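You operate a simulated robot arm through the tools that you are given. There is no shell and no other tool. Be economical: measure what you need, move in short steps, check, and stop when the job is done.

Carry out the task below with a simulated two-armed robot. There is one attempt and no reset: what you move stays moved.

## Task
Put the black block on the bottom shelf of the right steel bay. Put one of the black valves from the second shelf from the bottom of the left steel bay on the third shelf from the bottom of the right steel bay. Pick up the orange life vest bag with one hand, pass it to the other hand and put it on the bottom shelf of the tall rack. Any order will do.

It is judged by the outcome, as a careful person would: the job done as asked, and still so three seconds after it is handed in. It fails if anything else is knocked over, pushed out of place, dropped, spilled or broken.

## Robot
Two 7-joint arms with fingered hands on one trunk, on a base that drives. Base frame: it is fixed to the floor where the robot stands at the start and does not move with it; the origin is under the middle of the robot, x ahead of it, y to its left, z up; the surface under the hand at the start is at about z = 1230. Units: mm, degrees, N and s.
The left shoulder is at the start at [57, 113, 1184], the right one opposite. Places, roughly: black valve [750, 1250, 750]; bottom shelf of the right steel bay [600, 300, 300]; bottom shelf of the tall rack [-11800, -5000, 300]; orange life vest bag [-10750, -7750, 500]; third shelf of the right steel bay [600, 300, 1200]. Payload 5 kg a hand.
The TCP of each hand is the grasp point between the finger pads, 37 mm short of the fingertips. In the tool frame z runs along the fingers and y along their closing line. Largest opening 124 mm; the body of the gripper starts 43 mm behind the TCP. The gripper is a hand of 3 fingers: y runs from the thumb to the fingers, the wrist lies at [-21, -116, -203] in the tool frame.
Orientation is that of the tool frame in the base frame, as a unit quaternion [w, x, y, z]. With the fingers straight down and the wrist toward the robot, the tool's x, y and z point along [0, 1, 0], [1, 0, 0] and [0, 0, -1] of the base frame.

## Interface
- The arms move only by the tool drive_tool. It takes "left_commands", "right_commands" or both (then of equal length, played together; a hand with none holds still); each is a list of rows, each a list of 6 numbers: the shift along the tool's x, y, z in mm, then the turn, a rotation vector about the tool's x, y, z in degrees. In form: [[dx, dy, dz, rx, ry, rz], ...]. A call has 1 to 12 rows; each row is the pose to reach, as a shift and turn from the pose commanded when the call began, along the tool's axes at that moment. Each row takes 0.2 s and may step no farther than 50 mm and 8.6 degrees from the row before; otherwise, the whole call is refused. Where a pose cannot be reached the arm comes as near as it can. A force on the tool above 40 N (or 10 N above the force at the start of the call, whichever is more), or a blocked arm, ends the call early, and 0.2 s more pass. In this call time passes only in rows, and 0.2 s behind the last. The reply holds the time, the measured pose of the TCP, the force on the tool along the base axes, the opening and the grip force, in the units named above and with some noise, with the torque about the TCP (base axes, N m) and any sound that the robot's microphone picked up, and new pictures: "views" is both (left out), scene, wrist or none (wrist: the cameras of the hands that moved).
- Cameras (640 x 400 px; columns grow to the right, rows downward): "scene" is now at [209.3, 4.3, 1405.3]; the picture's right is [0.26, -0.97, -0.01], its down [0.00, 0.01, -1.00] and it looks along [0.97, 0.26, 0.00] (base axes); focal length 214 px, centre (320, 200). "left" rides on the left gripper at [-72, -104, -154] in its tool frame; the picture's right is [-0.83, -0.26, 0.49], its down [0.51, -0.72, 0.47] and it looks along [0.23, 0.64, 0.73] (tool axes); focal length 243 px, centre (320, 200). "right" rides on the right gripper at [72, -104, -154] in its tool frame; the picture's right is [-0.83, 0.26, -0.49], its down [-0.51, -0.72, 0.47] and it looks along [-0.23, 0.64, 0.73] (tool axes); focal length 243 px, centre (320, 200). There is no depth. A picture from a camera that has moved, and an enlarged one, comes with that camera's place and axes in the base frame and with its lens.
- lift_body(by): slides the trunk up (or, below 0, down) by that many mm; the arms and the scene camera ride with it, the base frame stays. It gives what a move gives, with no picture.
- roll_base(legs): drives the robot by 1 to 6 legs, each [ahead, left, turn to the left] in mm, mm and degrees, along the robot's own axes; the way and the turn of a leg run together, so that a leg with both is an arc; at most 1500 mm and 180 degrees a leg. The arms and the cameras ride along, it lands a little off, and it stops where it bumps. It gives what a move gives, and a new picture of the scene camera.
- finger_targets(index, middle, thumb_bend, thumb_turn, hand): sets how far each is bent, from 0 (flat) to 1 (curled in); at 0.3 the hand is open as for a grip, at 0.7 the pads meet at the TCP. One left out holds its place. A second passes; each finger stops where it meets its share of the squeeze, and holds until it gets a number again. It is the only way to open and close the hand. It gives what a move gives, with no picture; readings hold the bend of each and the force on the fingers (four entries, about 0 where the hand has none), thumb and palm. thumb_turn goes from beside the hand (0) to across from the fingers (1), as for a grip.
- aim_head(pan, tilt): turns the head with the scene camera to pan (to the left, within 80 degrees either way) and tilt (down, from -29 to 69), counted from straight ahead of the robot. It gives what a move gives, and a new picture of the scene camera.
- inspect(camera, box): a new picture of the part [left, top, right, bottom] of that camera's present view, enlarged. It takes no simulated time.
- close_job(): hands the job in; it is judged then, once.

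Go step by step. Nothing tells you exact positions but the pictures and the camera data: compare them with the known pose of the tool, close in by small moves and look again before you grip or let go. The budget is 165 turns and 260 pictures, counting those below and the enlarged ones. Unless the task says otherwise, let go and move clear before handing in.

The tools are called after "Request:" as name(argument=value, ...) on one line, values as JSON. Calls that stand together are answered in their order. drive_tool: Moves the arms, as the interface text tells. Its arguments: {"type":"object","properties":{"left_commands":{"type":"array","items":{"type":"array","items":{"type":"number"}}},"right_commands":{"type":"array","items":{"type":"array","items":{"type":"number"}}},"views":{"type":"string","enum":["both","scene","wrist","none"]}},"required":[]} The other tools are called the same way: lift_body (by) slides the trunk up or down; finger_targets (index, middle, thumb_bend, thumb_turn, hand) moves the fingers one by one; roll_base (legs) drives the base; aim_head (pan, tilt) turns the head that bears the scene camera; inspect (camera, box) takes an enlarged picture of a part of a camera's view; close_job () hands the job in.

At the start:

```text
time: 0.0
left_position: [262.5, 394.4, 1504.1]
left_orientation: [0.004, 0.71, 0.704, 0.013]
left_ft_force: [0.2, -0.5, -1.0]
left_moment: [0.01, 0.02, -0.01]
left_gripper_width: 123.7
left_grip_force: 0.0
left_shape: jaw
left_bend: [0.3, 0.3, 0.3, 0.98]
left_finger forces: [0.1, 0.0, 0.1, 0.0, 0.1, 0.0]
right_position: [379.6, 3.5, 1512.7]
right_orientation: [0.006, 0.71, 0.704, 0.016]
right_ft_force: [-0.5, -0.4, 0.3]
right_moment: [0.01, -0.04, 0.0]
right_gripper_width: 123.9
right_grip_force: 0.0
right_shape: jaw
right_bend: [0.3, 0.3, 0.3, 0.98]
right_finger forces: [0.0, 0.0, 0.0, 0.0, 0.0, 0.0]
trunk travel left (down, up): [-375.0, 188.0]
robot x, y, heading: [-1.6, -1.2, -0.4]
head pan, tilt: [15.4, 1.3]
```

scene: 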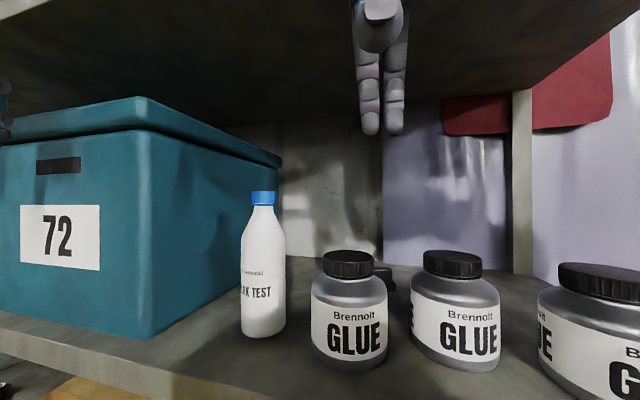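
right: 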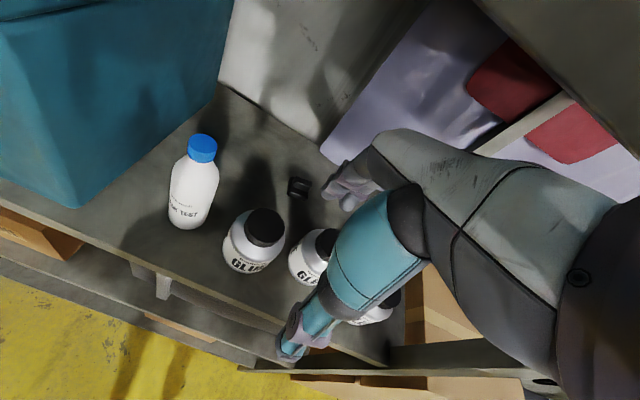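
left: 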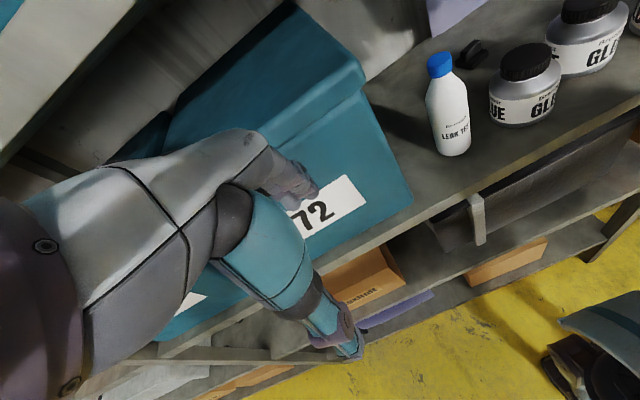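

The black block seems to lie behind the glue jars at about [640, 0, 1250] on the third shelf. I'll look closer before moving.

Request:
inspect(camera="right", box=[160, 100, 440, 340])

Request:
inspect(camera="scene", box=[300, 220, 480, 340])

Request:
aim_head(pan=0, tilt=-25)

Request:
aim_head(pan=0, tilt=35)

```text
1.67 times, centred on (300, 220) of right
camera zoom: at [271.9, 73.6, 1663.8], right [0.24, -0.84, 0.49], down [-0.71, -0.49, -0.5], along [0.66, -0.23, -0.71], focal length 404 px, centre (353, 167)
```

zoom: 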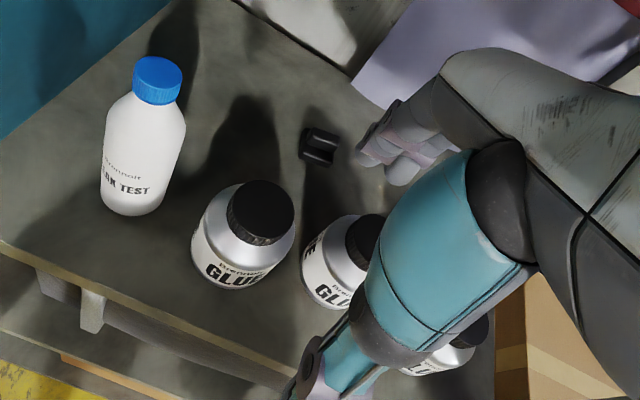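

```text
3.33 times, centred on (390, 280) of scene
camera zoom: at [209.3, 4.3, 1405.3], right [0.26, -0.97, -0.01], down [0.0, 0.01, -1.0], along [0.97, 0.26, 0.0], focal length 715 px, centre (87, -67)
```

zoom: 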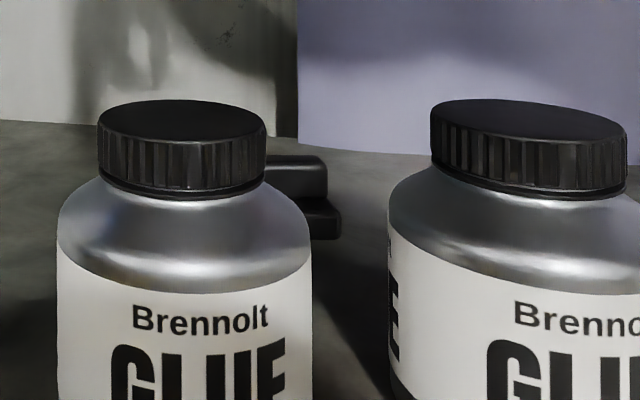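

```text
time: 0.9
left_position: [268.1, 397.1, 1502.8]
left_orientation: [0.004, 0.711, 0.703, 0.012]
left_ft_force: [0.0, 0.3, 0.2]
left_moment: [0.05, 0.0, 0.02]
left_gripper_width: 123.7
left_grip_force: 0.0
left_shape: jaw
left_bend: [0.3, 0.3, 0.3, 0.98]
left_finger forces: [0.1, 0.0, 0.1, 0.0, 0.1, 0.0]
right_position: [382.8, 3.4, 1511.5]
right_orientation: [0.006, 0.713, 0.701, 0.017]
right_ft_force: [-0.1, -0.4, -0.5]
right_moment: [-0.02, 0.0, 0.01]
right_gripper_width: 124.0
right_grip_force: 0.2
right_shape: jaw
right_bend: [0.3, 0.3, 0.3, 0.98]
right_finger forces: [0.1, 0.0, 0.1, 0.0, 0.0, 0.1]
trunk travel left (down, up): [-375.0, 188.0]
robot x, y, heading: [0.0, 3.6, -0.8]
head pan, tilt: [0.0, -25.0]
camera scene: at [194.6, -18.1, 1441.6], right [-0.01, -1.0, -0.01], down [0.44, 0.0, -0.9], along [0.9, -0.01, 0.44], focal length 214 px, centre (320, 200)
```

scene: 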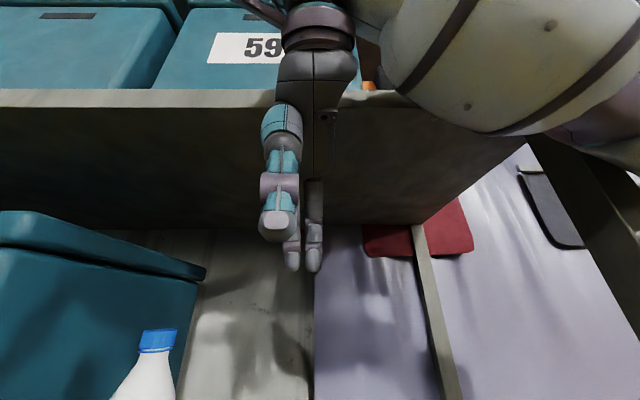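

```text
time: 2.2
left_position: [266.8, 396.8, 1503.3]
left_orientation: [0.003, 0.711, 0.703, 0.011]
left_ft_force: [-0.6, -0.4, -0.7]
left_moment: [-0.03, 0.02, 0.02]
left_gripper_width: 123.7
left_grip_force: 0.2
left_shape: jaw
left_bend: [0.3, 0.3, 0.3, 0.98]
left_finger forces: [0.0, 0.0, 0.0, 0.0, 0.0, 0.0]
right_position: [381.2, 3.5, 1513.0]
right_orientation: [0.006, 0.713, 0.701, 0.017]
right_ft_force: [-0.8, 0.2, 0.8]
right_moment: [0.01, 0.03, 0.0]
right_gripper_width: 123.6
right_grip_force: 0.0
right_shape: jaw
right_bend: [0.3, 0.3, 0.3, 0.98]
right_finger forces: [0.0, 0.0, 0.1, 0.0, 0.0, 0.0]
trunk travel left (down, up): [-375.0, 188.0]
robot x, y, heading: [-3.6, 2.9, -1.0]
head pan, tilt: [0.0, 35.0]
camera scene: at [213.4, -17.3, 1350.5], right [-0.01, -1.0, -0.01], down [-0.56, 0.02, -0.83], along [0.83, 0.0, -0.56], focal length 214 px, centre (320, 200)
```

scene: 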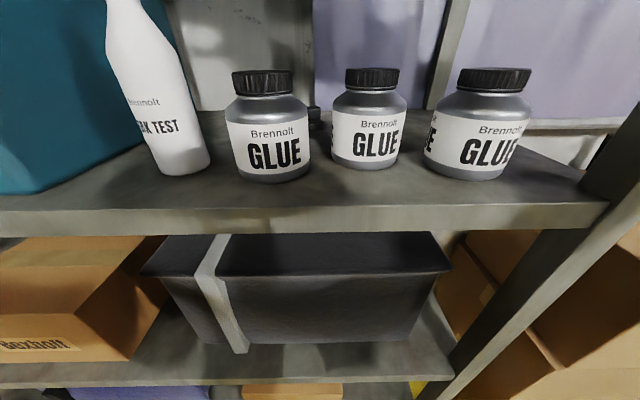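

The third shelf's front edge is near x = 378, and the shelf above has its underside at about 1655. I'll back off to survey both bays before touching anything.

Request:
roll_base(legs=[[-700, 0, 0]])

Request:
aim_head(pan=40, tilt=20)

Request:
aim_head(pan=10, tilt=25)

```text
time: 3.1
left_position: [276.4, 398.9, 1497.0]
left_orientation: [0.002, 0.715, 0.699, 0.006]
left_ft_force: [-0.1, 0.4, 0.0]
left_moment: [-0.03, 0.05, -0.01]
left_gripper_width: 124.1
left_grip_force: 0.1
left_shape: jaw
left_bend: [0.3, 0.3, 0.3, 0.98]
left_finger forces: [0.1, 0.0, 0.1, 0.0, 0.0, 0.1]
right_position: [383.1, 3.1, 1513.7]
right_orientation: [0.004, 0.716, 0.698, 0.018]
right_ft_force: [0.0, 0.4, -0.1]
right_moment: [0.03, 0.04, -0.01]
right_gripper_width: 123.8
right_grip_force: 0.1
right_shape: jaw
right_bend: [0.3, 0.3, 0.3, 0.98]
right_finger forces: [0.0, 0.1, 0.0, 0.0, 0.0, 0.0]
trunk travel left (down, up): [-375.0, 188.0]
robot x, y, heading: [-11.3, -4.1, -1.1]
head pan, tilt: [0.0, 35.0]
stopped in leg 1: the robot was blocked; the commanded pose is now the measured one
camera scene: at [217.6, -14.1, 1347.7], right [-0.02, -1.0, -0.01], down [-0.57, 0.02, -0.82], along [0.82, -0.01, -0.57], focal length 214 px, centre (320, 200)
```

scene: 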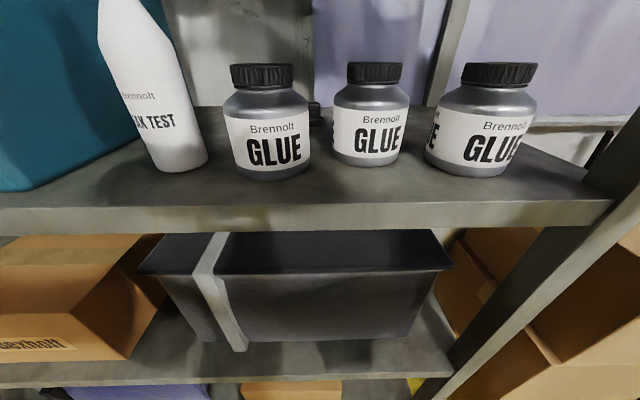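

```text
time: 4.1
left_position: [272.8, 397.0, 1498.8]
left_orientation: [0.001, 0.713, 0.701, 0.007]
left_ft_force: [-1.0, -0.1, 0.7]
left_moment: [-0.01, 0.0, 0.03]
left_gripper_width: 123.8
left_grip_force: 0.0
left_shape: jaw
left_bend: [0.3, 0.3, 0.3, 0.98]
left_finger forces: [0.1, 0.0, 0.0, 0.1, 0.1, 0.0]
right_position: [383.3, 3.9, 1512.8]
right_orientation: [0.004, 0.714, 0.7, 0.017]
right_ft_force: [0.0, -0.5, 0.5]
right_moment: [0.02, 0.01, -0.04]
right_gripper_width: 124.1
right_grip_force: 0.0
right_shape: jaw
right_bend: [0.3, 0.3, 0.3, 0.98]
right_finger forces: [0.0, 0.1, 0.1, 0.0, 0.1, 0.0]
trunk travel left (down, up): [-375.0, 188.0]
robot x, y, heading: [-4.8, -2.3, -0.9]
head pan, tilt: [40.0, 20.0]
camera scene: at [199.3, 43.9, 1372.7], right [0.63, -0.78, 0.0], down [-0.25, -0.21, -0.94], along [0.73, 0.59, -0.33], focal length 214 px, centre (320, 200)
```

scene: 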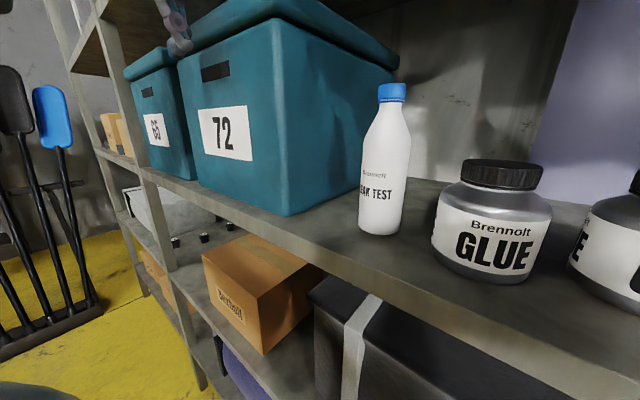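

```text
time: 5.1
left_position: [272.1, 396.4, 1500.4]
left_orientation: [0.002, 0.713, 0.701, 0.007]
left_ft_force: [0.1, 0.6, -0.1]
left_moment: [-0.04, 0.02, -0.03]
left_gripper_width: 123.7
left_grip_force: 0.1
left_shape: jaw
left_bend: [0.3, 0.3, 0.3, 0.98]
left_finger forces: [0.0, 0.0, 0.0, 0.0, 0.0, 0.1]
right_position: [382.9, 3.8, 1513.0]
right_orientation: [0.004, 0.714, 0.7, 0.016]
right_ft_force: [0.1, 0.1, -0.4]
right_moment: [-0.03, -0.02, 0.0]
right_gripper_width: 124.0
right_grip_force: 0.0
right_shape: jaw
right_bend: [0.3, 0.3, 0.3, 0.98]
right_finger forces: [0.0, 0.0, 0.1, 0.0, 0.0, 0.0]
trunk travel left (down, up): [-375.0, 188.0]
robot x, y, heading: [-11.9, -0.9, -0.9]
head pan, tilt: [10.0, 25.0]
camera scene: at [218.1, -0.1, 1364.5], right [0.16, -0.99, -0.01], down [-0.41, -0.06, -0.91], along [0.9, 0.15, -0.41], focal length 214 px, centre (320, 200)
```

scene: 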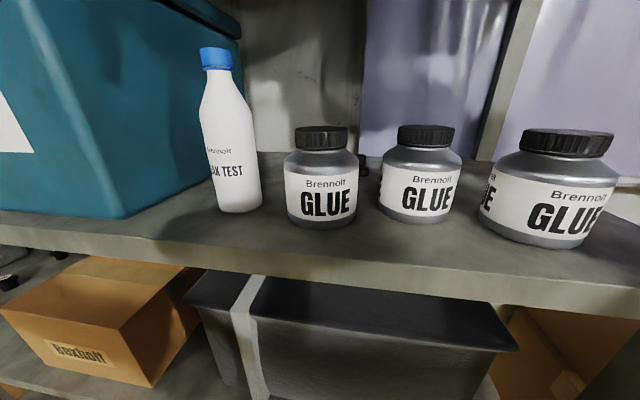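

Something right behind me blocks backing up. I'll look to both sides to see what free floor there is.

Request:
aim_head(pan=80, tilt=45)

Request:
aim_head(pan=-80, tilt=40)

Request:
aim_head(pan=80, tilt=5)

```text
time: 6.5
left_position: [272.1, 397.9, 1499.5]
left_orientation: [0.002, 0.713, 0.701, 0.007]
left_ft_force: [0.7, 0.4, -0.5]
left_moment: [0.0, 0.01, 0.02]
left_gripper_width: 123.9
left_grip_force: 0.1
left_shape: jaw
left_bend: [0.3, 0.3, 0.3, 0.98]
left_finger forces: [0.0, 0.1, 0.0, 0.0, 0.1, 0.0]
right_position: [383.1, 2.5, 1512.9]
right_orientation: [0.004, 0.714, 0.699, 0.016]
right_ft_force: [0.4, 0.6, -0.3]
right_moment: [0.01, -0.02, -0.03]
right_gripper_width: 123.9
right_grip_force: 0.1
right_shape: jaw
right_bend: [0.3, 0.3, 0.3, 0.98]
right_finger forces: [0.0, 0.1, 0.0, 0.0, 0.0, 0.0]
trunk travel left (down, up): [-375.0, 188.0]
robot x, y, heading: [-11.7, -0.6, -0.8]
head pan, tilt: [80.0, 45.0]
camera scene: at [142.9, 65.3, 1333.5], right [0.98, -0.19, 0.01], down [-0.13, -0.69, -0.71], along [0.14, 0.7, -0.7], focal length 214 px, centre (320, 200)
```

scene: 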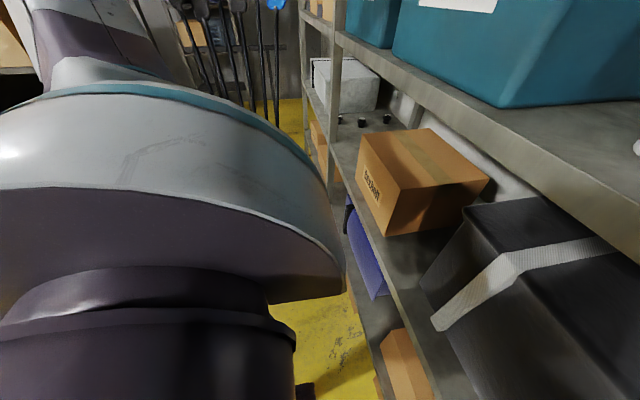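

```text
time: 9.0
left_position: [271.9, 398.7, 1499.8]
left_orientation: [0.001, 0.712, 0.702, 0.007]
left_ft_force: [0.8, -0.3, 0.1]
left_moment: [-0.03, 0.01, -0.02]
left_gripper_width: 123.8
left_grip_force: 0.0
left_shape: jaw
left_bend: [0.3, 0.3, 0.3, 0.98]
left_finger forces: [0.0, 0.0, 0.0, 0.1, 0.0, 0.1]
right_position: [382.4, 3.4, 1513.1]
right_orientation: [0.004, 0.714, 0.7, 0.017]
right_ft_force: [0.6, 0.0, 0.3]
right_moment: [-0.01, 0.0, 0.0]
right_gripper_width: 123.9
right_grip_force: 0.1
right_shape: jaw
right_bend: [0.3, 0.3, 0.3, 0.98]
right_finger forces: [0.1, 0.0, 0.1, 0.0, 0.0, 0.0]
trunk travel left (down, up): [-375.0, 188.0]
robot x, y, heading: [-5.9, -1.7, -0.6]
head pan, tilt: [-80.0, 40.0]
camera scene: at [140.8, -98.5, 1339.4], right [-0.99, -0.16, -0.01], down [-0.09, 0.64, -0.76], along [0.13, -0.75, -0.65], focal length 214 px, centre (320, 200)
```

scene: 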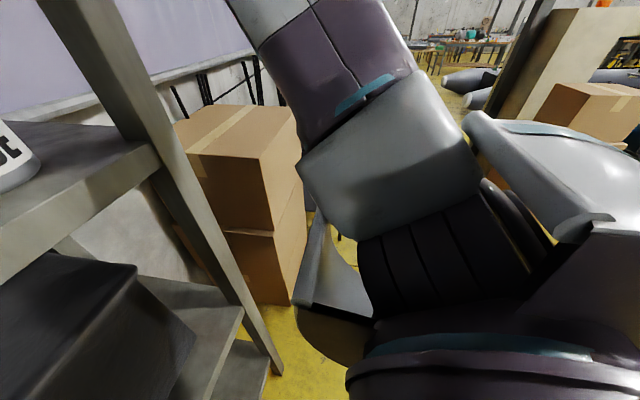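

```text
time: 11.4
left_position: [271.7, 397.4, 1499.8]
left_orientation: [0.001, 0.713, 0.701, 0.007]
left_ft_force: [0.4, 0.2, -0.5]
left_moment: [-0.02, 0.01, -0.02]
left_gripper_width: 123.9
left_grip_force: 0.1
left_shape: jaw
left_bend: [0.3, 0.3, 0.3, 0.98]
left_finger forces: [0.0, 0.0, 0.0, 0.0, 0.0, 0.0]
right_position: [383.3, 3.7, 1513.2]
right_orientation: [0.004, 0.715, 0.699, 0.017]
right_ft_force: [-0.6, -0.5, -0.8]
right_moment: [0.01, 0.0, -0.01]
right_gripper_width: 123.9
right_grip_force: 0.0
right_shape: jaw
right_bend: [0.3, 0.3, 0.3, 0.98]
right_finger forces: [0.0, 0.1, 0.0, 0.1, 0.0, 0.0]
trunk travel left (down, up): [-375.0, 188.0]
robot x, y, heading: [-11.8, -0.2, -0.8]
head pan, tilt: [80.0, 5.0]
camera scene: at [143.9, 75.2, 1396.6], right [0.98, -0.19, 0.01], down [0.0, -0.08, -1.0], along [0.19, 0.98, -0.08], focal length 214 px, centre (320, 200)
```

scene: 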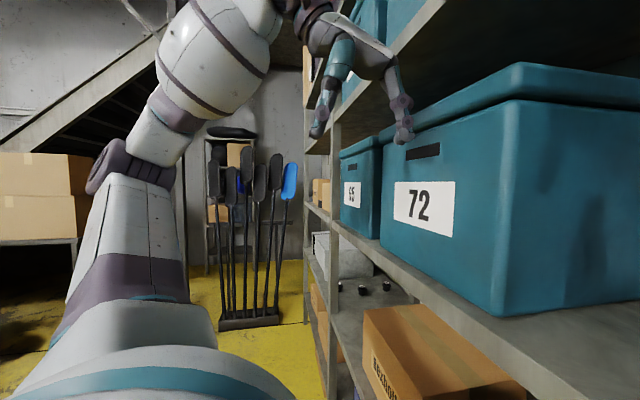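

I'll deal with leaving later. First I bring the right hand down under the upper shelf, tilt it a little, and move it in above the jars to look at the block.

Request:
drive_tool(right_commands=[[0, 0, 37, -7, 0, 0], [0, 0, 75, -14, 0, 0], [0, 0, 110, -20, 0, 0], [0, 40, 112, -20, 0, 0], [-2, 80, 112, -20, 0, 0], [-4, 120, 112, -20, 0, 0]])

Request:
aim_head(pan=-5, tilt=10)

```text
time: 13.0
left_position: [219.5, 420.2, 1499.0]
left_orientation: [0.018, 0.72, 0.693, 0.011]
left_ft_force: [1.0, 0.6, 0.5]
left_moment: [-0.08, 0.08, -0.05]
left_gripper_width: 123.9
left_grip_force: 0.1
left_shape: jaw
left_bend: [0.3, 0.3, 0.3, 0.98]
left_finger forces: [0.1, 0.0, 0.0, 0.1, 0.1, 0.0]
right_position: [434.3, 13.5, 1441.9]
right_orientation: [0.161, 0.702, 0.674, 0.162]
right_ft_force: [0.3, -0.7, 0.1]
right_moment: [-0.01, 0.06, 0.02]
right_gripper_width: 124.0
right_grip_force: 0.1
right_shape: jaw
right_bend: [0.3, 0.3, 0.3, 0.98]
right_finger forces: [0.0, 0.0, 0.0, 0.0, 0.0, 0.0]
trunk travel left (down, up): [-375.0, 188.0]
robot x, y, heading: [-30.7, 1.3, -2.4]
head pan, tilt: [80.0, 5.0]
stopped in row 6 (right hand): the arm was blocked; the commanded pose is now the measured one
camera scene: at [86.4, 98.0, 1397.9], right [0.98, -0.21, 0.04], down [0.02, -0.1, -1.0], along [0.21, 0.97, -0.09], focal length 214 px, centre (320, 200)
camera right: at [276.9, 89.6, 1533.6], right [-0.02, -0.84, 0.55], down [-0.45, -0.48, -0.75], along [0.89, -0.26, -0.37], focal length 243 px, centre (320, 200)
```

scene: 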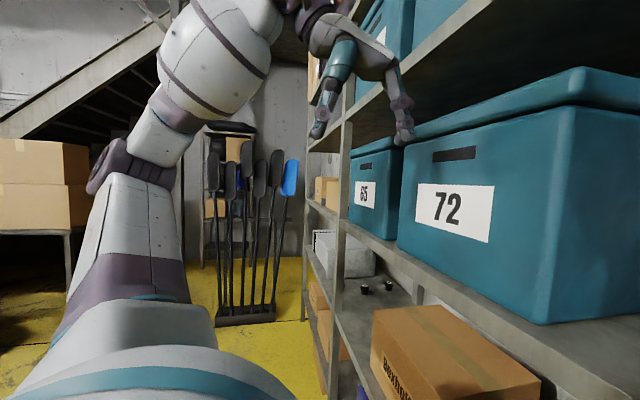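
right: 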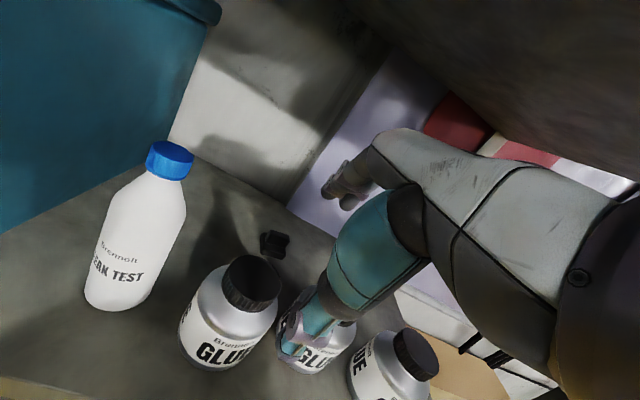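

```text
time: 14.6
left_position: [213.2, 416.6, 1503.3]
left_orientation: [0.019, 0.719, 0.695, 0.014]
left_ft_force: [0.4, -0.4, 1.5]
left_moment: [-0.02, 0.04, 0.01]
left_gripper_width: 124.3
left_grip_force: 0.1
left_shape: jaw
left_bend: [0.3, 0.3, 0.3, 0.98]
left_finger forces: [0.0, 0.0, 0.1, 0.0, 0.0, 0.1]
right_position: [433.0, 12.5, 1441.1]
right_orientation: [0.161, 0.701, 0.676, 0.161]
right_ft_force: [-0.2, -0.7, 0.7]
right_moment: [-0.07, 0.02, 0.03]
right_gripper_width: 123.9
right_grip_force: 0.0
right_shape: jaw
right_bend: [0.3, 0.3, 0.3, 0.98]
right_finger forces: [0.0, 0.0, 0.0, 0.1, 0.0, 0.0]
trunk travel left (down, up): [-375.0, 188.0]
robot x, y, heading: [-26.2, -2.9, -1.8]
head pan, tilt: [-5.0, 10.0]
camera scene: at [156.2, -6.1, 1396.0], right [-0.12, -0.99, 0.0], down [-0.13, 0.01, -0.99], along [0.98, -0.12, -0.13], focal length 214 px, centre (320, 200)
```

scene: 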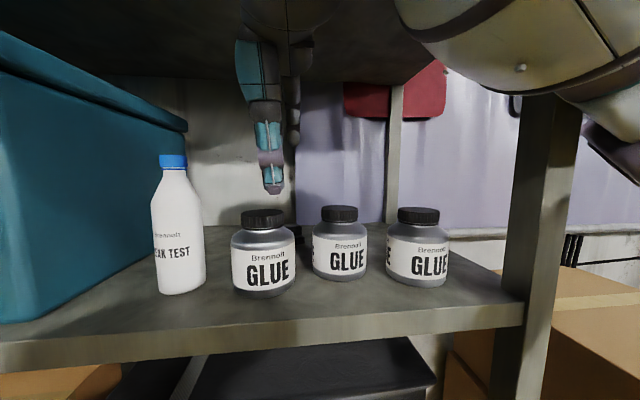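

The forearm hooked on the upper shelf's front edge because the elbow rides high. I'll pull back out, raise the trunk so the arm lies lower relative to the shoulder, and try again.

Request:
drive_tool(right_commands=[[0, -33, -16, 0, 0, 0], [0, -66, -33, 0, 0, 0], [0, -98, -49, 0, 0, 0], [0, -125, -62, 0, 0, 0]], views="scene")

Request:
aim_head(pan=-15, tilt=-20)

```text
time: 15.6
left_position: [281.0, 399.1, 1496.4]
left_orientation: [0.0, 0.716, 0.698, 0.004]
left_ft_force: [0.6, 0.2, 0.2]
left_moment: [-0.01, -0.01, -0.02]
left_gripper_width: 123.8
left_grip_force: 0.0
left_shape: jaw
left_bend: [0.3, 0.3, 0.3, 0.98]
left_finger forces: [0.0, 0.1, 0.0, 0.0, 0.0, 0.0]
right_position: [365.3, 1.2, 1420.5]
right_orientation: [0.135, 0.703, 0.682, 0.146]
right_ft_force: [-0.9, 1.6, -0.7]
right_moment: [-0.11, -0.01, -0.09]
right_gripper_width: 123.7
right_grip_force: 0.1
right_shape: jaw
right_bend: [0.3, 0.3, 0.3, 0.98]
right_finger forces: [0.0, 0.0, 0.0, 0.0, 0.0, 0.0]
trunk travel left (down, up): [-375.0, 188.0]
robot x, y, heading: [-16.4, 2.0, -1.5]
head pan, tilt: [-5.0, 10.0]
camera scene: at [223.4, -23.0, 1387.0], right [-0.11, -0.99, -0.01], down [-0.17, 0.02, -0.99], along [0.98, -0.11, -0.17], focal length 214 px, centre (320, 200)
```

scene: 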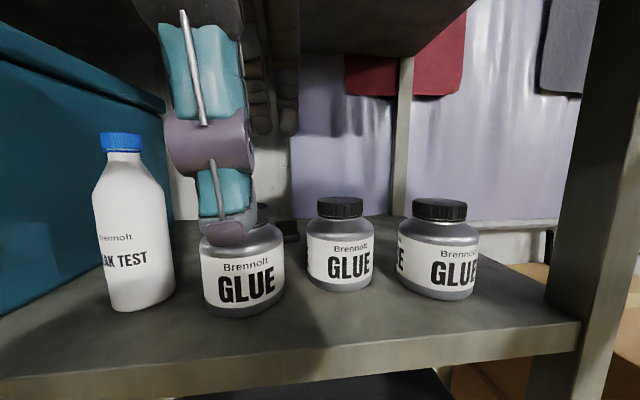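

```text
time: 16.6
left_position: [282.3, 399.5, 1496.6]
left_orientation: [-0.002, 0.717, 0.697, 0.002]
left_ft_force: [-0.3, -0.2, 1.3]
left_moment: [0.03, 0.01, 0.02]
left_gripper_width: 123.9
left_grip_force: 0.1
left_shape: jaw
left_bend: [0.3, 0.3, 0.3, 0.98]
left_finger forces: [0.0, 0.0, 0.1, 0.0, 0.1, 0.1]
right_position: [364.3, 2.1, 1419.0]
right_orientation: [0.136, 0.704, 0.682, 0.146]
right_ft_force: [0.4, -1.3, -0.2]
right_moment: [-0.02, 0.02, 0.0]
right_gripper_width: 123.6
right_grip_force: 0.1
right_shape: jaw
right_bend: [0.3, 0.3, 0.3, 0.98]
right_finger forces: [0.1, 0.0, 0.1, 0.0, 0.1, 0.0]
trunk travel left (down, up): [-375.0, 188.0]
robot x, y, heading: [-19.5, 2.1, -1.6]
head pan, tilt: [-15.0, -20.0]
camera scene: at [204.2, -33.5, 1431.3], right [-0.28, -0.96, -0.01], down [0.33, -0.09, -0.94], along [0.9, -0.27, 0.34], focal length 214 px, centre (320, 200)
```

scene: 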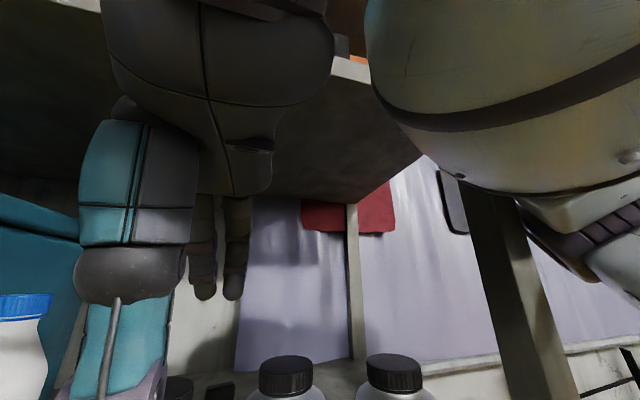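

The elbow is up around z = 1730. I'll alternate lowering the hand and raising the trunk so the arm unfolds lower while the hand stays in front of the shelf.

Request:
drive_tool(right_commands=[[0, -32, 36, 0, 0, 0], [0, -63, 71, 0, 0, 0]], views="none")

Request:
lift_body(by=94)

Request:
drive_tool(right_commands=[[0, -18, 43, 0, 0, 0], [0, -37, 86, 0, 0, 0]], views="none")

Request:
lift_body(by=94)

Request:
aim_head(pan=-25, tilt=10)

```text
time: 17.2
left_position: [281.8, 392.0, 1497.6]
left_orientation: [-0.001, 0.719, 0.695, 0.004]
left_ft_force: [0.5, 0.8, -0.2]
left_moment: [-0.02, 0.09, -0.01]
left_gripper_width: 123.8
left_grip_force: 0.0
left_shape: jaw
left_bend: [0.3, 0.3, 0.3, 0.98]
left_finger forces: [0.0, 0.0, 0.0, 0.0, 0.0, 0.0]
right_position: [347.7, -4.0, 1375.3]
right_orientation: [0.109, 0.729, 0.654, 0.169]
right_ft_force: [1.3, 1.2, -0.3]
right_moment: [-0.02, 0.0, -0.02]
right_gripper_width: 123.9
right_grip_force: 0.0
right_shape: jaw
right_bend: [0.3, 0.3, 0.3, 0.97]
right_finger forces: [0.0, 0.0, 0.1, 0.0, 0.0, 0.0]
trunk travel left (down, up): [-375.0, 188.0]
robot x, y, heading: [-21.4, 0.6, -2.1]
head pan, tilt: [-15.0, -20.0]
stopped in row 2 (right hand): the force on the tool passed its limit at 226 N (the readings are from after the stop); the commanded pose is now the measured one
```

```text
time: 18.4
left_position: [283.8, 394.9, 1590.7]
left_orientation: [-0.001, 0.718, 0.696, 0.003]
left_ft_force: [-0.1, 0.5, -0.8]
left_moment: [-0.02, 0.04, -0.01]
left_gripper_width: 123.8
left_grip_force: 0.1
left_shape: jaw
left_bend: [0.3, 0.3, 0.3, 0.98]
left_finger forces: [0.1, 0.0, 0.0, 0.0, 0.0, 0.1]
right_position: [352.2, 0.6, 1468.7]
right_orientation: [0.107, 0.729, 0.656, 0.164]
right_ft_force: [0.1, 1.0, 0.0]
right_moment: [-0.05, -0.08, -0.05]
right_gripper_width: 123.8
right_grip_force: 0.0
right_shape: jaw
right_bend: [0.3, 0.3, 0.3, 0.98]
right_finger forces: [0.0, 0.0, 0.0, 0.1, 0.0, 0.1]
trunk travel left (down, up): [-469.0, 94.0]
robot x, y, heading: [-22.5, -2.6, -1.5]
head pan, tilt: [-15.0, -20.0]
```

```text
time: 19.2
left_position: [265.8, 384.8, 1593.6]
left_orientation: [0.003, 0.724, 0.69, 0.008]
left_ft_force: [0.6, -0.2, -1.3]
left_moment: [0.0, 0.12, -0.03]
left_gripper_width: 123.7
left_grip_force: 0.1
left_shape: jaw
left_bend: [0.3, 0.3, 0.3, 0.98]
left_finger forces: [0.1, 0.0, 0.0, 0.0, 0.0, 0.1]
right_position: [361.9, 0.1, 1423.6]
right_orientation: [0.079, 0.772, 0.603, 0.184]
right_ft_force: [0.4, 0.0, -0.1]
right_moment: [0.01, 0.01, -0.03]
right_gripper_width: 123.9
right_grip_force: 0.2
right_shape: jaw
right_bend: [0.3, 0.3, 0.3, 0.98]
right_finger forces: [0.1, 0.0, 0.1, 0.0, 0.0, 0.0]
right hand out of reach, approached as far as the arm can: row 2
trunk travel left (down, up): [-469.0, 94.0]
robot x, y, heading: [-24.1, -2.3, -2.5]
head pan, tilt: [-15.0, -20.0]
stopped in row 2 (right hand): the arm was blocked; the commanded pose is now the measured one
```

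```text
time: 20.5
left_position: [281.4, 397.3, 1684.7]
left_orientation: [0.0, 0.72, 0.694, 0.003]
left_ft_force: [-0.8, 0.2, 0.1]
left_moment: [-0.02, -0.03, -0.02]
left_gripper_width: 123.7
left_grip_force: 0.0
left_shape: jaw
left_bend: [0.3, 0.3, 0.3, 0.98]
left_finger forces: [0.0, 0.0, 0.0, 0.0, 0.1, 0.1]
right_position: [377.3, 18.8, 1504.1]
right_orientation: [0.079, 0.764, 0.618, 0.171]
right_ft_force: [-0.4, 0.7, -0.3]
right_moment: [-0.05, -0.06, -0.03]
right_gripper_width: 124.0
right_grip_force: 0.1
right_shape: jaw
right_bend: [0.3, 0.3, 0.3, 0.97]
right_finger forces: [0.0, 0.0, 0.0, 0.0, 0.0, 0.0]
trunk travel left (down, up): [-563.0, 0.0]
robot x, y, heading: [-18.2, -6.2, -1.9]
head pan, tilt: [-15.0, -20.0]
```

```text
time: 21.5
left_position: [282.3, 399.0, 1683.1]
left_orientation: [0.0, 0.719, 0.695, 0.001]
left_ft_force: [0.3, -0.5, 0.3]
left_moment: [0.0, -0.03, 0.02]
left_gripper_width: 124.1
left_grip_force: 0.0
left_shape: jaw
left_bend: [0.3, 0.3, 0.3, 0.98]
left_finger forces: [0.0, 0.0, 0.0, 0.1, 0.0, 0.1]
right_position: [379.0, 18.6, 1503.8]
right_orientation: [0.08, 0.764, 0.617, 0.17]
right_ft_force: [-0.4, -0.3, 0.0]
right_moment: [0.0, 0.02, -0.02]
right_gripper_width: 124.0
right_grip_force: 0.1
right_shape: jaw
right_bend: [0.3, 0.3, 0.3, 0.97]
right_finger forces: [0.0, 0.0, 0.1, 0.1, 0.0, 0.0]
trunk travel left (down, up): [-563.0, 0.0]
robot x, y, heading: [-21.1, -4.6, -1.9]
head pan, tilt: [-25.0, 10.0]
camera scene: at [85.5, -50.1, 1604.4], right [-0.45, -0.89, 0.0], down [-0.15, 0.08, -0.99], along [0.88, -0.45, -0.17], focal length 214 px, centre (320, 200)
```

scene: 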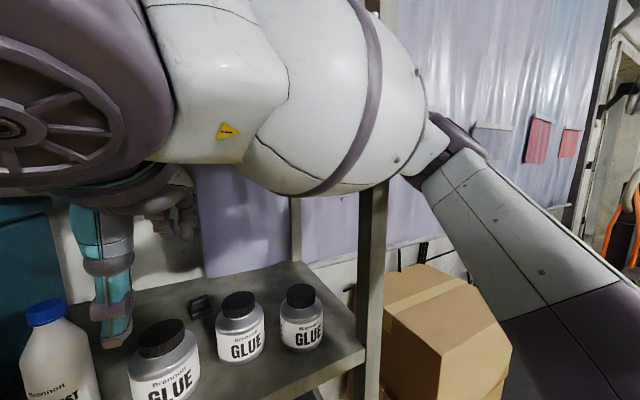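

The hand sits too close to the robot's own body and the arm folds badly; more standoff is needed. I'll test whether the base can back up now.

Request:
roll_base(legs=[[-250, 0, 0]])

Request:
aim_head(pan=-80, tilt=20)

```text
time: 23.3
left_position: [46.0, 409.9, 1678.5]
left_orientation: [-0.003, 0.721, 0.693, -0.002]
left_ft_force: [0.8, 0.4, -0.8]
left_moment: [0.0, 0.05, 0.02]
left_gripper_width: 123.9
left_grip_force: 0.0
left_shape: jaw
left_bend: [0.3, 0.3, 0.3, 0.98]
left_finger forces: [0.0, 0.1, 0.0, 0.0, 0.0, 0.0]
right_position: [139.9, 29.1, 1498.6]
right_orientation: [0.078, 0.767, 0.616, 0.165]
right_ft_force: [0.9, -0.2, -1.5]
right_moment: [0.0, 0.03, 0.05]
right_gripper_width: 123.9
right_grip_force: 0.0
right_shape: jaw
right_bend: [0.3, 0.3, 0.3, 0.97]
right_finger forces: [0.0, 0.0, 0.1, 0.1, 0.0, 0.1]
trunk travel left (down, up): [-563.0, 0.0]
robot x, y, heading: [-265.7, 9.9, -2.1]
head pan, tilt: [-25.0, 10.0]
camera scene: at [-153.2, -38.1, 1603.1], right [-0.46, -0.89, 0.0], down [-0.16, 0.08, -0.98], along [0.88, -0.45, -0.18], focal length 214 px, centre (320, 200)
```

scene: 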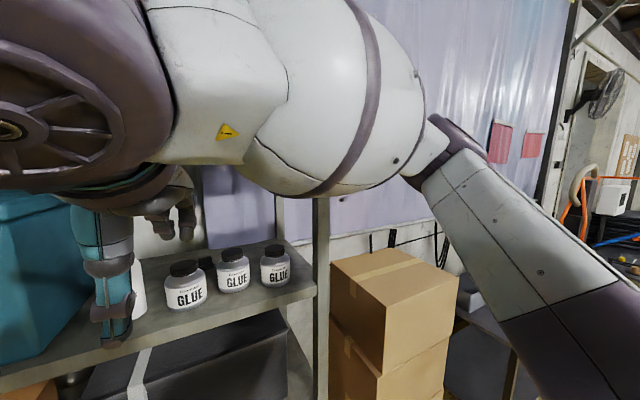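

```text
time: 24.6
left_position: [39.1, 410.3, 1680.7]
left_orientation: [-0.001, 0.72, 0.694, -0.001]
left_ft_force: [-0.5, 0.3, 0.4]
left_moment: [0.0, 0.03, 0.02]
left_gripper_width: 124.1
left_grip_force: 0.0
left_shape: jaw
left_bend: [0.3, 0.3, 0.3, 0.98]
left_finger forces: [0.0, 0.0, 0.0, 0.0, 0.0, 0.0]
right_position: [133.4, 30.3, 1502.6]
right_orientation: [0.08, 0.766, 0.616, 0.168]
right_ft_force: [0.0, -0.5, 0.1]
right_moment: [0.0, 0.0, 0.0]
right_gripper_width: 123.8
right_grip_force: 0.2
right_shape: jaw
right_bend: [0.3, 0.3, 0.3, 0.97]
right_finger forces: [0.0, 0.0, 0.1, 0.0, 0.0, 0.0]
trunk travel left (down, up): [-563.0, 0.0]
robot x, y, heading: [-271.3, 7.7, -2.2]
head pan, tilt: [-80.0, 20.0]
camera scene: at [-229.8, -88.0, 1587.8], right [-0.99, -0.14, 0.0], down [-0.05, 0.34, -0.94], along [0.13, -0.93, -0.34], focal length 214 px, centre (320, 200)
```

scene: 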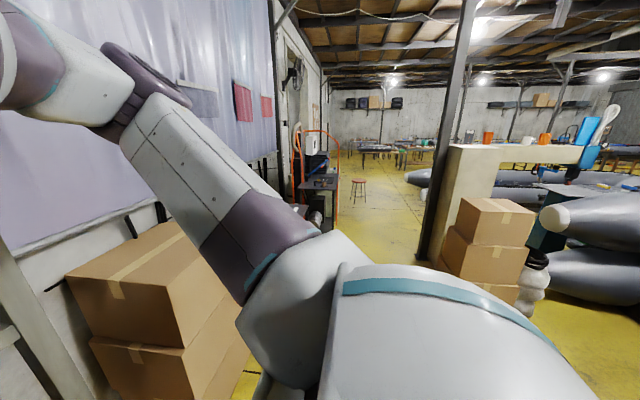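

Backing up works now. I'll back up further to rearrange the right arm in free space, extended ahead, then drive in with it.

Request:
roll_base(legs=[[-350, 0, 2.2]])

Request:
aim_head(pan=15, tilt=20)

```text
time: 26.8
left_position: [-324.3, 429.1, 1677.7]
left_orientation: [-0.002, 0.705, 0.709, -0.002]
left_ft_force: [0.7, 0.6, 0.0]
left_moment: [-0.01, 0.01, -0.03]
left_gripper_width: 123.7
left_grip_force: 0.1
left_shape: jaw
left_bend: [0.3, 0.3, 0.3, 0.98]
left_finger forces: [0.1, 0.0, 0.1, 0.0, 0.1, 0.0]
right_position: [-212.9, 52.5, 1500.0]
right_orientation: [0.075, 0.753, 0.632, 0.167]
right_ft_force: [0.4, 1.2, -0.3]
right_moment: [-0.01, 0.0, 0.01]
right_gripper_width: 123.8
right_grip_force: 0.1
right_shape: jaw
right_bend: [0.3, 0.3, 0.3, 0.97]
right_finger forces: [0.0, 0.1, 0.1, 0.0, 0.0, 0.1]
trunk travel left (down, up): [-563.0, 0.0]
robot x, y, heading: [-620.5, 8.1, 0.3]
head pan, tilt: [-80.0, 20.0]
camera scene: at [-571.9, -80.4, 1587.4], right [-0.98, -0.18, 0.0], down [-0.06, 0.34, -0.94], along [0.17, -0.92, -0.34], focal length 214 px, centre (320, 200)
```

scene: 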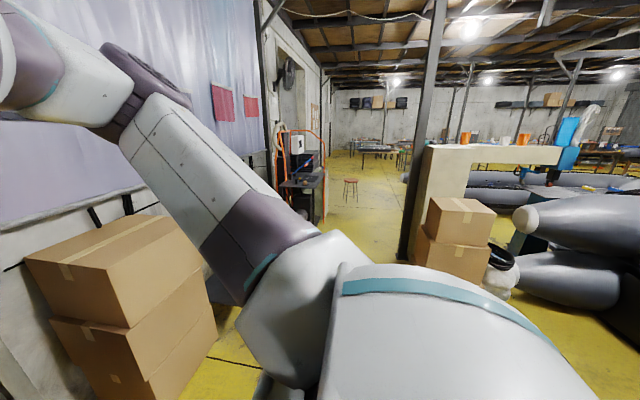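

```text
time: 28.5
left_position: [-329.7, 428.7, 1680.0]
left_orientation: [-0.001, 0.706, 0.709, -0.001]
left_ft_force: [0.0, -1.1, -0.2]
left_moment: [0.0, -0.04, -0.04]
left_gripper_width: 124.0
left_grip_force: 0.0
left_shape: jaw
left_bend: [0.3, 0.3, 0.3, 0.98]
left_finger forces: [0.1, 0.0, 0.0, 0.0, 0.0, 0.0]
right_position: [-219.5, 52.8, 1502.3]
right_orientation: [0.075, 0.753, 0.632, 0.169]
right_ft_force: [0.4, 0.1, 0.7]
right_moment: [0.0, 0.03, 0.01]
right_gripper_width: 124.0
right_grip_force: 0.0
right_shape: jaw
right_bend: [0.3, 0.3, 0.3, 0.97]
right_finger forces: [0.0, 0.1, 0.0, 0.0, 0.1, 0.1]
trunk travel left (down, up): [-563.0, 0.0]
robot x, y, heading: [-620.5, 12.5, 0.5]
head pan, tilt: [15.0, 20.0]
camera scene: at [-504.0, 35.8, 1587.9], right [0.26, -0.96, 0.0], down [-0.33, -0.09, -0.94], along [0.91, 0.25, -0.34], focal length 214 px, centre (320, 200)
```

scene: 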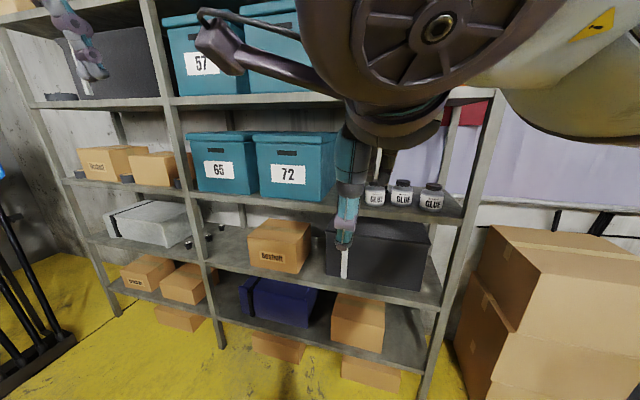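

Good overview: valves on the left bay's second shelf, and free spots on the bottom shelf near its right end. Now I extend the right hand ahead and lower, with a clean 20° tilt.

Request:
drive_tool(right_commands=[[-1, 35, 23, 0, -0.6, -1.1], [-2, 69, 46, 0, -1.2, -2.2], [-3, 104, 68, 0, -1.7, -3.3], [-4, 139, 91, 0, -2.3, -4.4], [-5, 174, 114, 0, -2.9, -5.5], [-6, 208, 137, 0, -3.5, -6.6], [-7, 243, 160, 0, -4.1, -7.7], [-8, 278, 182, 0, -4.6, -8.8], [-9, 312, 205, 0, -5.2, -9.9], [-10, 347, 228, 0, -5.8, -11]], views="both")

```text
time: 30.7
left_position: [-326.5, 428.8, 1680.5]
left_orientation: [-0.001, 0.705, 0.709, -0.001]
left_ft_force: [0.7, -0.5, -0.3]
left_moment: [0.0, 0.02, 0.0]
left_gripper_width: 123.9
left_grip_force: 0.1
left_shape: jaw
left_bend: [0.3, 0.3, 0.3, 0.98]
left_finger forces: [0.0, 0.1, 0.0, 0.0, 0.1, 0.0]
right_position: [182.9, 2.7, 1401.3]
right_orientation: [0.124, 0.696, 0.697, 0.123]
right_ft_force: [-0.5, -0.5, 0.1]
right_moment: [0.03, 0.01, -0.01]
right_gripper_width: 123.9
right_grip_force: 0.0
right_shape: jaw
right_bend: [0.3, 0.3, 0.3, 0.97]
right_finger forces: [0.1, 0.0, 0.0, 0.0, 0.0, 0.0]
trunk travel left (down, up): [-563.0, 0.0]
robot x, y, heading: [-619.8, 9.0, 0.2]
head pan, tilt: [15.0, 20.0]
camera scene: at [-501.4, 36.2, 1587.6], right [0.26, -0.96, 0.0], down [-0.33, -0.09, -0.94], along [0.91, 0.25, -0.34], focal length 214 px, centre (320, 200)
camera right: at [33.4, 72.9, 1509.6], right [0.08, -0.83, 0.55], down [-0.52, -0.51, -0.69], along [0.85, -0.23, -0.47], focal length 243 px, centre (320, 200)
```

scene: 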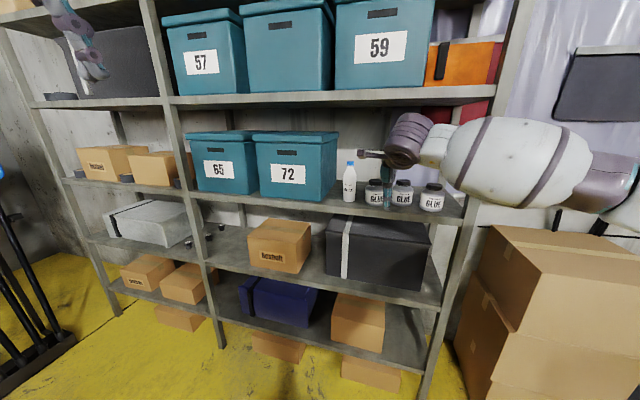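
right: 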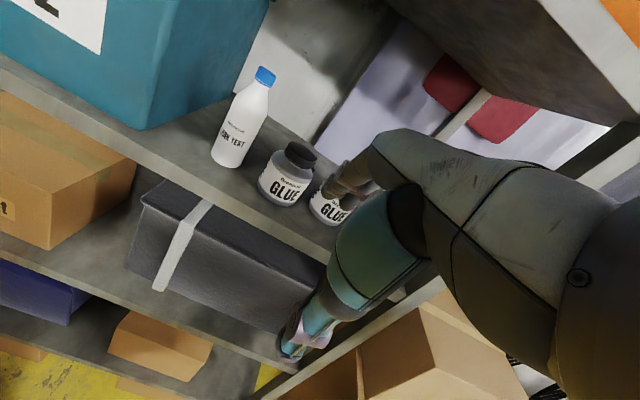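

The arm took the exact pose, with the elbow out to the right. I'll extend it a bit more and turn the base so that the forearm clears the right post.

Request:
drive_tool(right_commands=[[0, 38, 14, 0, 0, 0], [0, 75, 27, 0, 0, 0]], views="none")

Request:
roll_base(legs=[[0, 185, -12]])

```text
time: 31.3
left_position: [-324.3, 430.6, 1677.6]
left_orientation: [-0.001, 0.706, 0.709, -0.002]
left_ft_force: [0.8, 0.6, -0.3]
left_moment: [-0.01, 0.02, 0.02]
left_gripper_width: 123.9
left_grip_force: 0.1
left_shape: jaw
left_bend: [0.3, 0.3, 0.3, 0.98]
left_finger forces: [0.1, 0.0, 0.1, 0.1, 0.0, 0.0]
right_position: [263.5, 0.7, 1399.7]
right_orientation: [0.123, 0.697, 0.697, 0.121]
right_ft_force: [0.6, -0.3, 0.3]
right_moment: [0.01, 0.0, -0.04]
right_gripper_width: 124.0
right_grip_force: 0.0
right_shape: jaw
right_bend: [0.3, 0.3, 0.3, 0.97]
right_finger forces: [0.0, 0.1, 0.0, 0.0, 0.0, 0.0]
trunk travel left (down, up): [-563.0, 0.0]
robot x, y, heading: [-624.6, 14.0, 0.3]
head pan, tilt: [15.0, 20.0]
```

```text
time: 33.6
left_position: [-231.0, 538.4, 1680.5]
left_orientation: [-0.001, 0.776, 0.631, 0.0]
left_ft_force: [-0.1, -0.7, -0.8]
left_moment: [0.03, 0.0, 0.0]
left_gripper_width: 123.7
left_grip_force: 0.0
left_shape: jaw
left_bend: [0.3, 0.3, 0.3, 0.98]
left_finger forces: [0.1, 0.1, 0.0, 0.0, 0.1, 0.0]
right_position: [257.1, -1.1, 1402.7]
right_orientation: [0.136, 0.765, 0.62, 0.109]
right_ft_force: [0.5, 0.2, -0.5]
right_moment: [0.01, 0.0, 0.01]
right_gripper_width: 124.1
right_grip_force: 0.0
right_shape: jaw
right_bend: [0.3, 0.3, 0.3, 0.97]
right_finger forces: [0.0, 0.1, 0.0, 0.0, 0.1, 0.0]
trunk travel left (down, up): [-563.0, 0.0]
robot x, y, heading: [-602.3, 195.7, -11.9]
head pan, tilt: [15.0, 20.0]
camera scene: at [-483.3, 191.0, 1587.9], right [0.06, -1.0, 0.0], down [-0.34, -0.02, -0.94], along [0.94, 0.06, -0.34], focal length 214 px, centre (320, 200)
```

scene: 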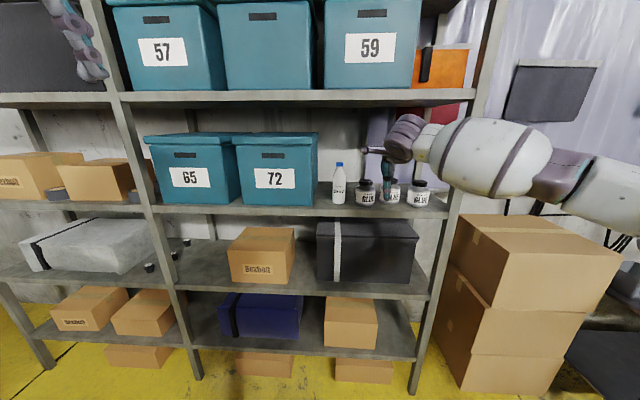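

Hand at [257, -1, 1402]. I drive in part way along world x and check clearances.

Request:
roll_base(legs=[[196, 42, 0]])

Request:
inspect(camera="right", box=[0, 0, 640, 400])

Request:
aim_head(pan=-5, tilt=12)

```text
time: 35.2
left_position: [-38.8, 541.9, 1683.9]
left_orientation: [0.001, 0.776, 0.63, 0.002]
left_ft_force: [-0.2, 0.2, 0.6]
left_moment: [0.02, -0.07, -0.02]
left_gripper_width: 124.0
left_grip_force: 0.1
left_shape: jaw
left_bend: [0.3, 0.3, 0.3, 0.98]
left_finger forces: [0.0, 0.0, 0.0, 0.1, 0.0, 0.0]
right_position: [449.0, -1.8, 1408.8]
right_orientation: [0.139, 0.766, 0.618, 0.111]
right_ft_force: [-1.3, 0.4, 0.5]
right_moment: [0.0, -0.04, 0.04]
right_gripper_width: 123.9
right_grip_force: 0.0
right_shape: jaw
right_bend: [0.3, 0.3, 0.3, 0.97]
right_finger forces: [0.0, 0.0, 0.0, 0.0, 0.1, 0.0]
trunk travel left (down, up): [-563.0, 0.0]
robot x, y, heading: [-406.1, 198.3, -11.6]
head pan, tilt: [15.0, 20.0]
camera scene: at [-291.1, 194.6, 1588.8], right [0.06, -1.0, 0.0], down [-0.34, -0.02, -0.94], along [0.94, 0.05, -0.34], focal length 214 px, centre (320, 200)
```

scene: 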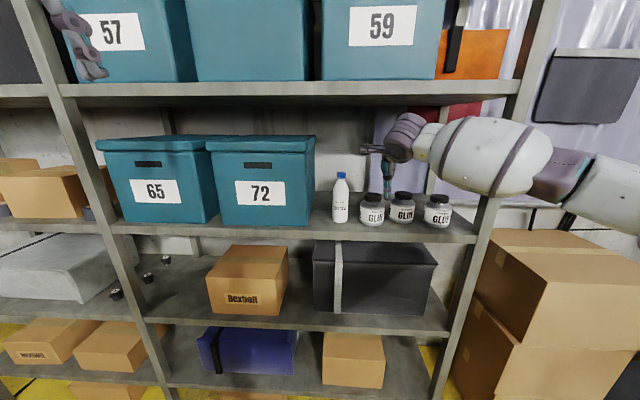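

```text
1.00 times, centred on (320, 200) of right (not enlarged: the box is as wide or as high as the picture)
camera zoom: at [317.0, 100.7, 1516.5], right [-0.1, -0.83, 0.55], down [-0.61, -0.39, -0.69], along [0.79, -0.41, -0.46], focal length 243 px, centre (320, 200)
```

zoom: 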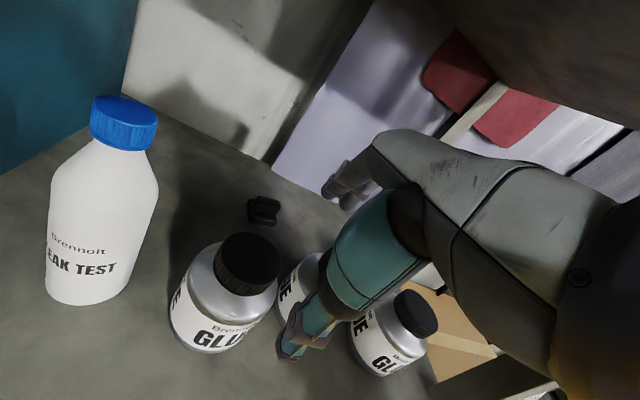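

```text
time: 36.0
left_position: [-34.7, 542.3, 1682.0]
left_orientation: [0.0, 0.777, 0.63, 0.0]
left_ft_force: [-0.4, -0.1, -0.4]
left_moment: [-0.03, -0.02, -0.01]
left_gripper_width: 123.7
left_grip_force: 0.1
left_shape: jaw
left_bend: [0.3, 0.3, 0.3, 0.98]
left_finger forces: [0.0, 0.1, 0.0, 0.0, 0.0, 0.0]
right_position: [454.3, -1.3, 1404.7]
right_orientation: [0.136, 0.765, 0.62, 0.11]
right_ft_force: [0.3, 0.5, -0.6]
right_moment: [-0.02, -0.02, 0.02]
right_gripper_width: 124.0
right_grip_force: 0.1
right_shape: jaw
right_bend: [0.3, 0.3, 0.3, 0.97]
right_finger forces: [0.1, 0.0, 0.0, 0.0, 0.1, 0.0]
trunk travel left (down, up): [-563.0, 0.0]
robot x, y, heading: [-404.7, 193.1, -11.9]
head pan, tilt: [-5.0, 12.0]
camera scene: at [-289.0, 162.9, 1600.9], right [-0.29, -0.96, 0.0], down [-0.2, 0.06, -0.98], along [0.94, -0.28, -0.21], focal length 214 px, centre (320, 200)
```

scene: 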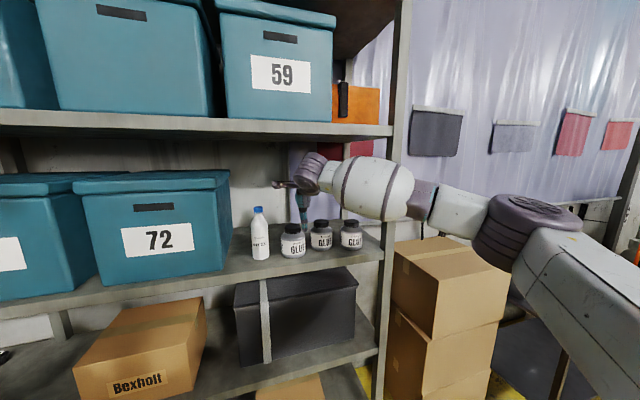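

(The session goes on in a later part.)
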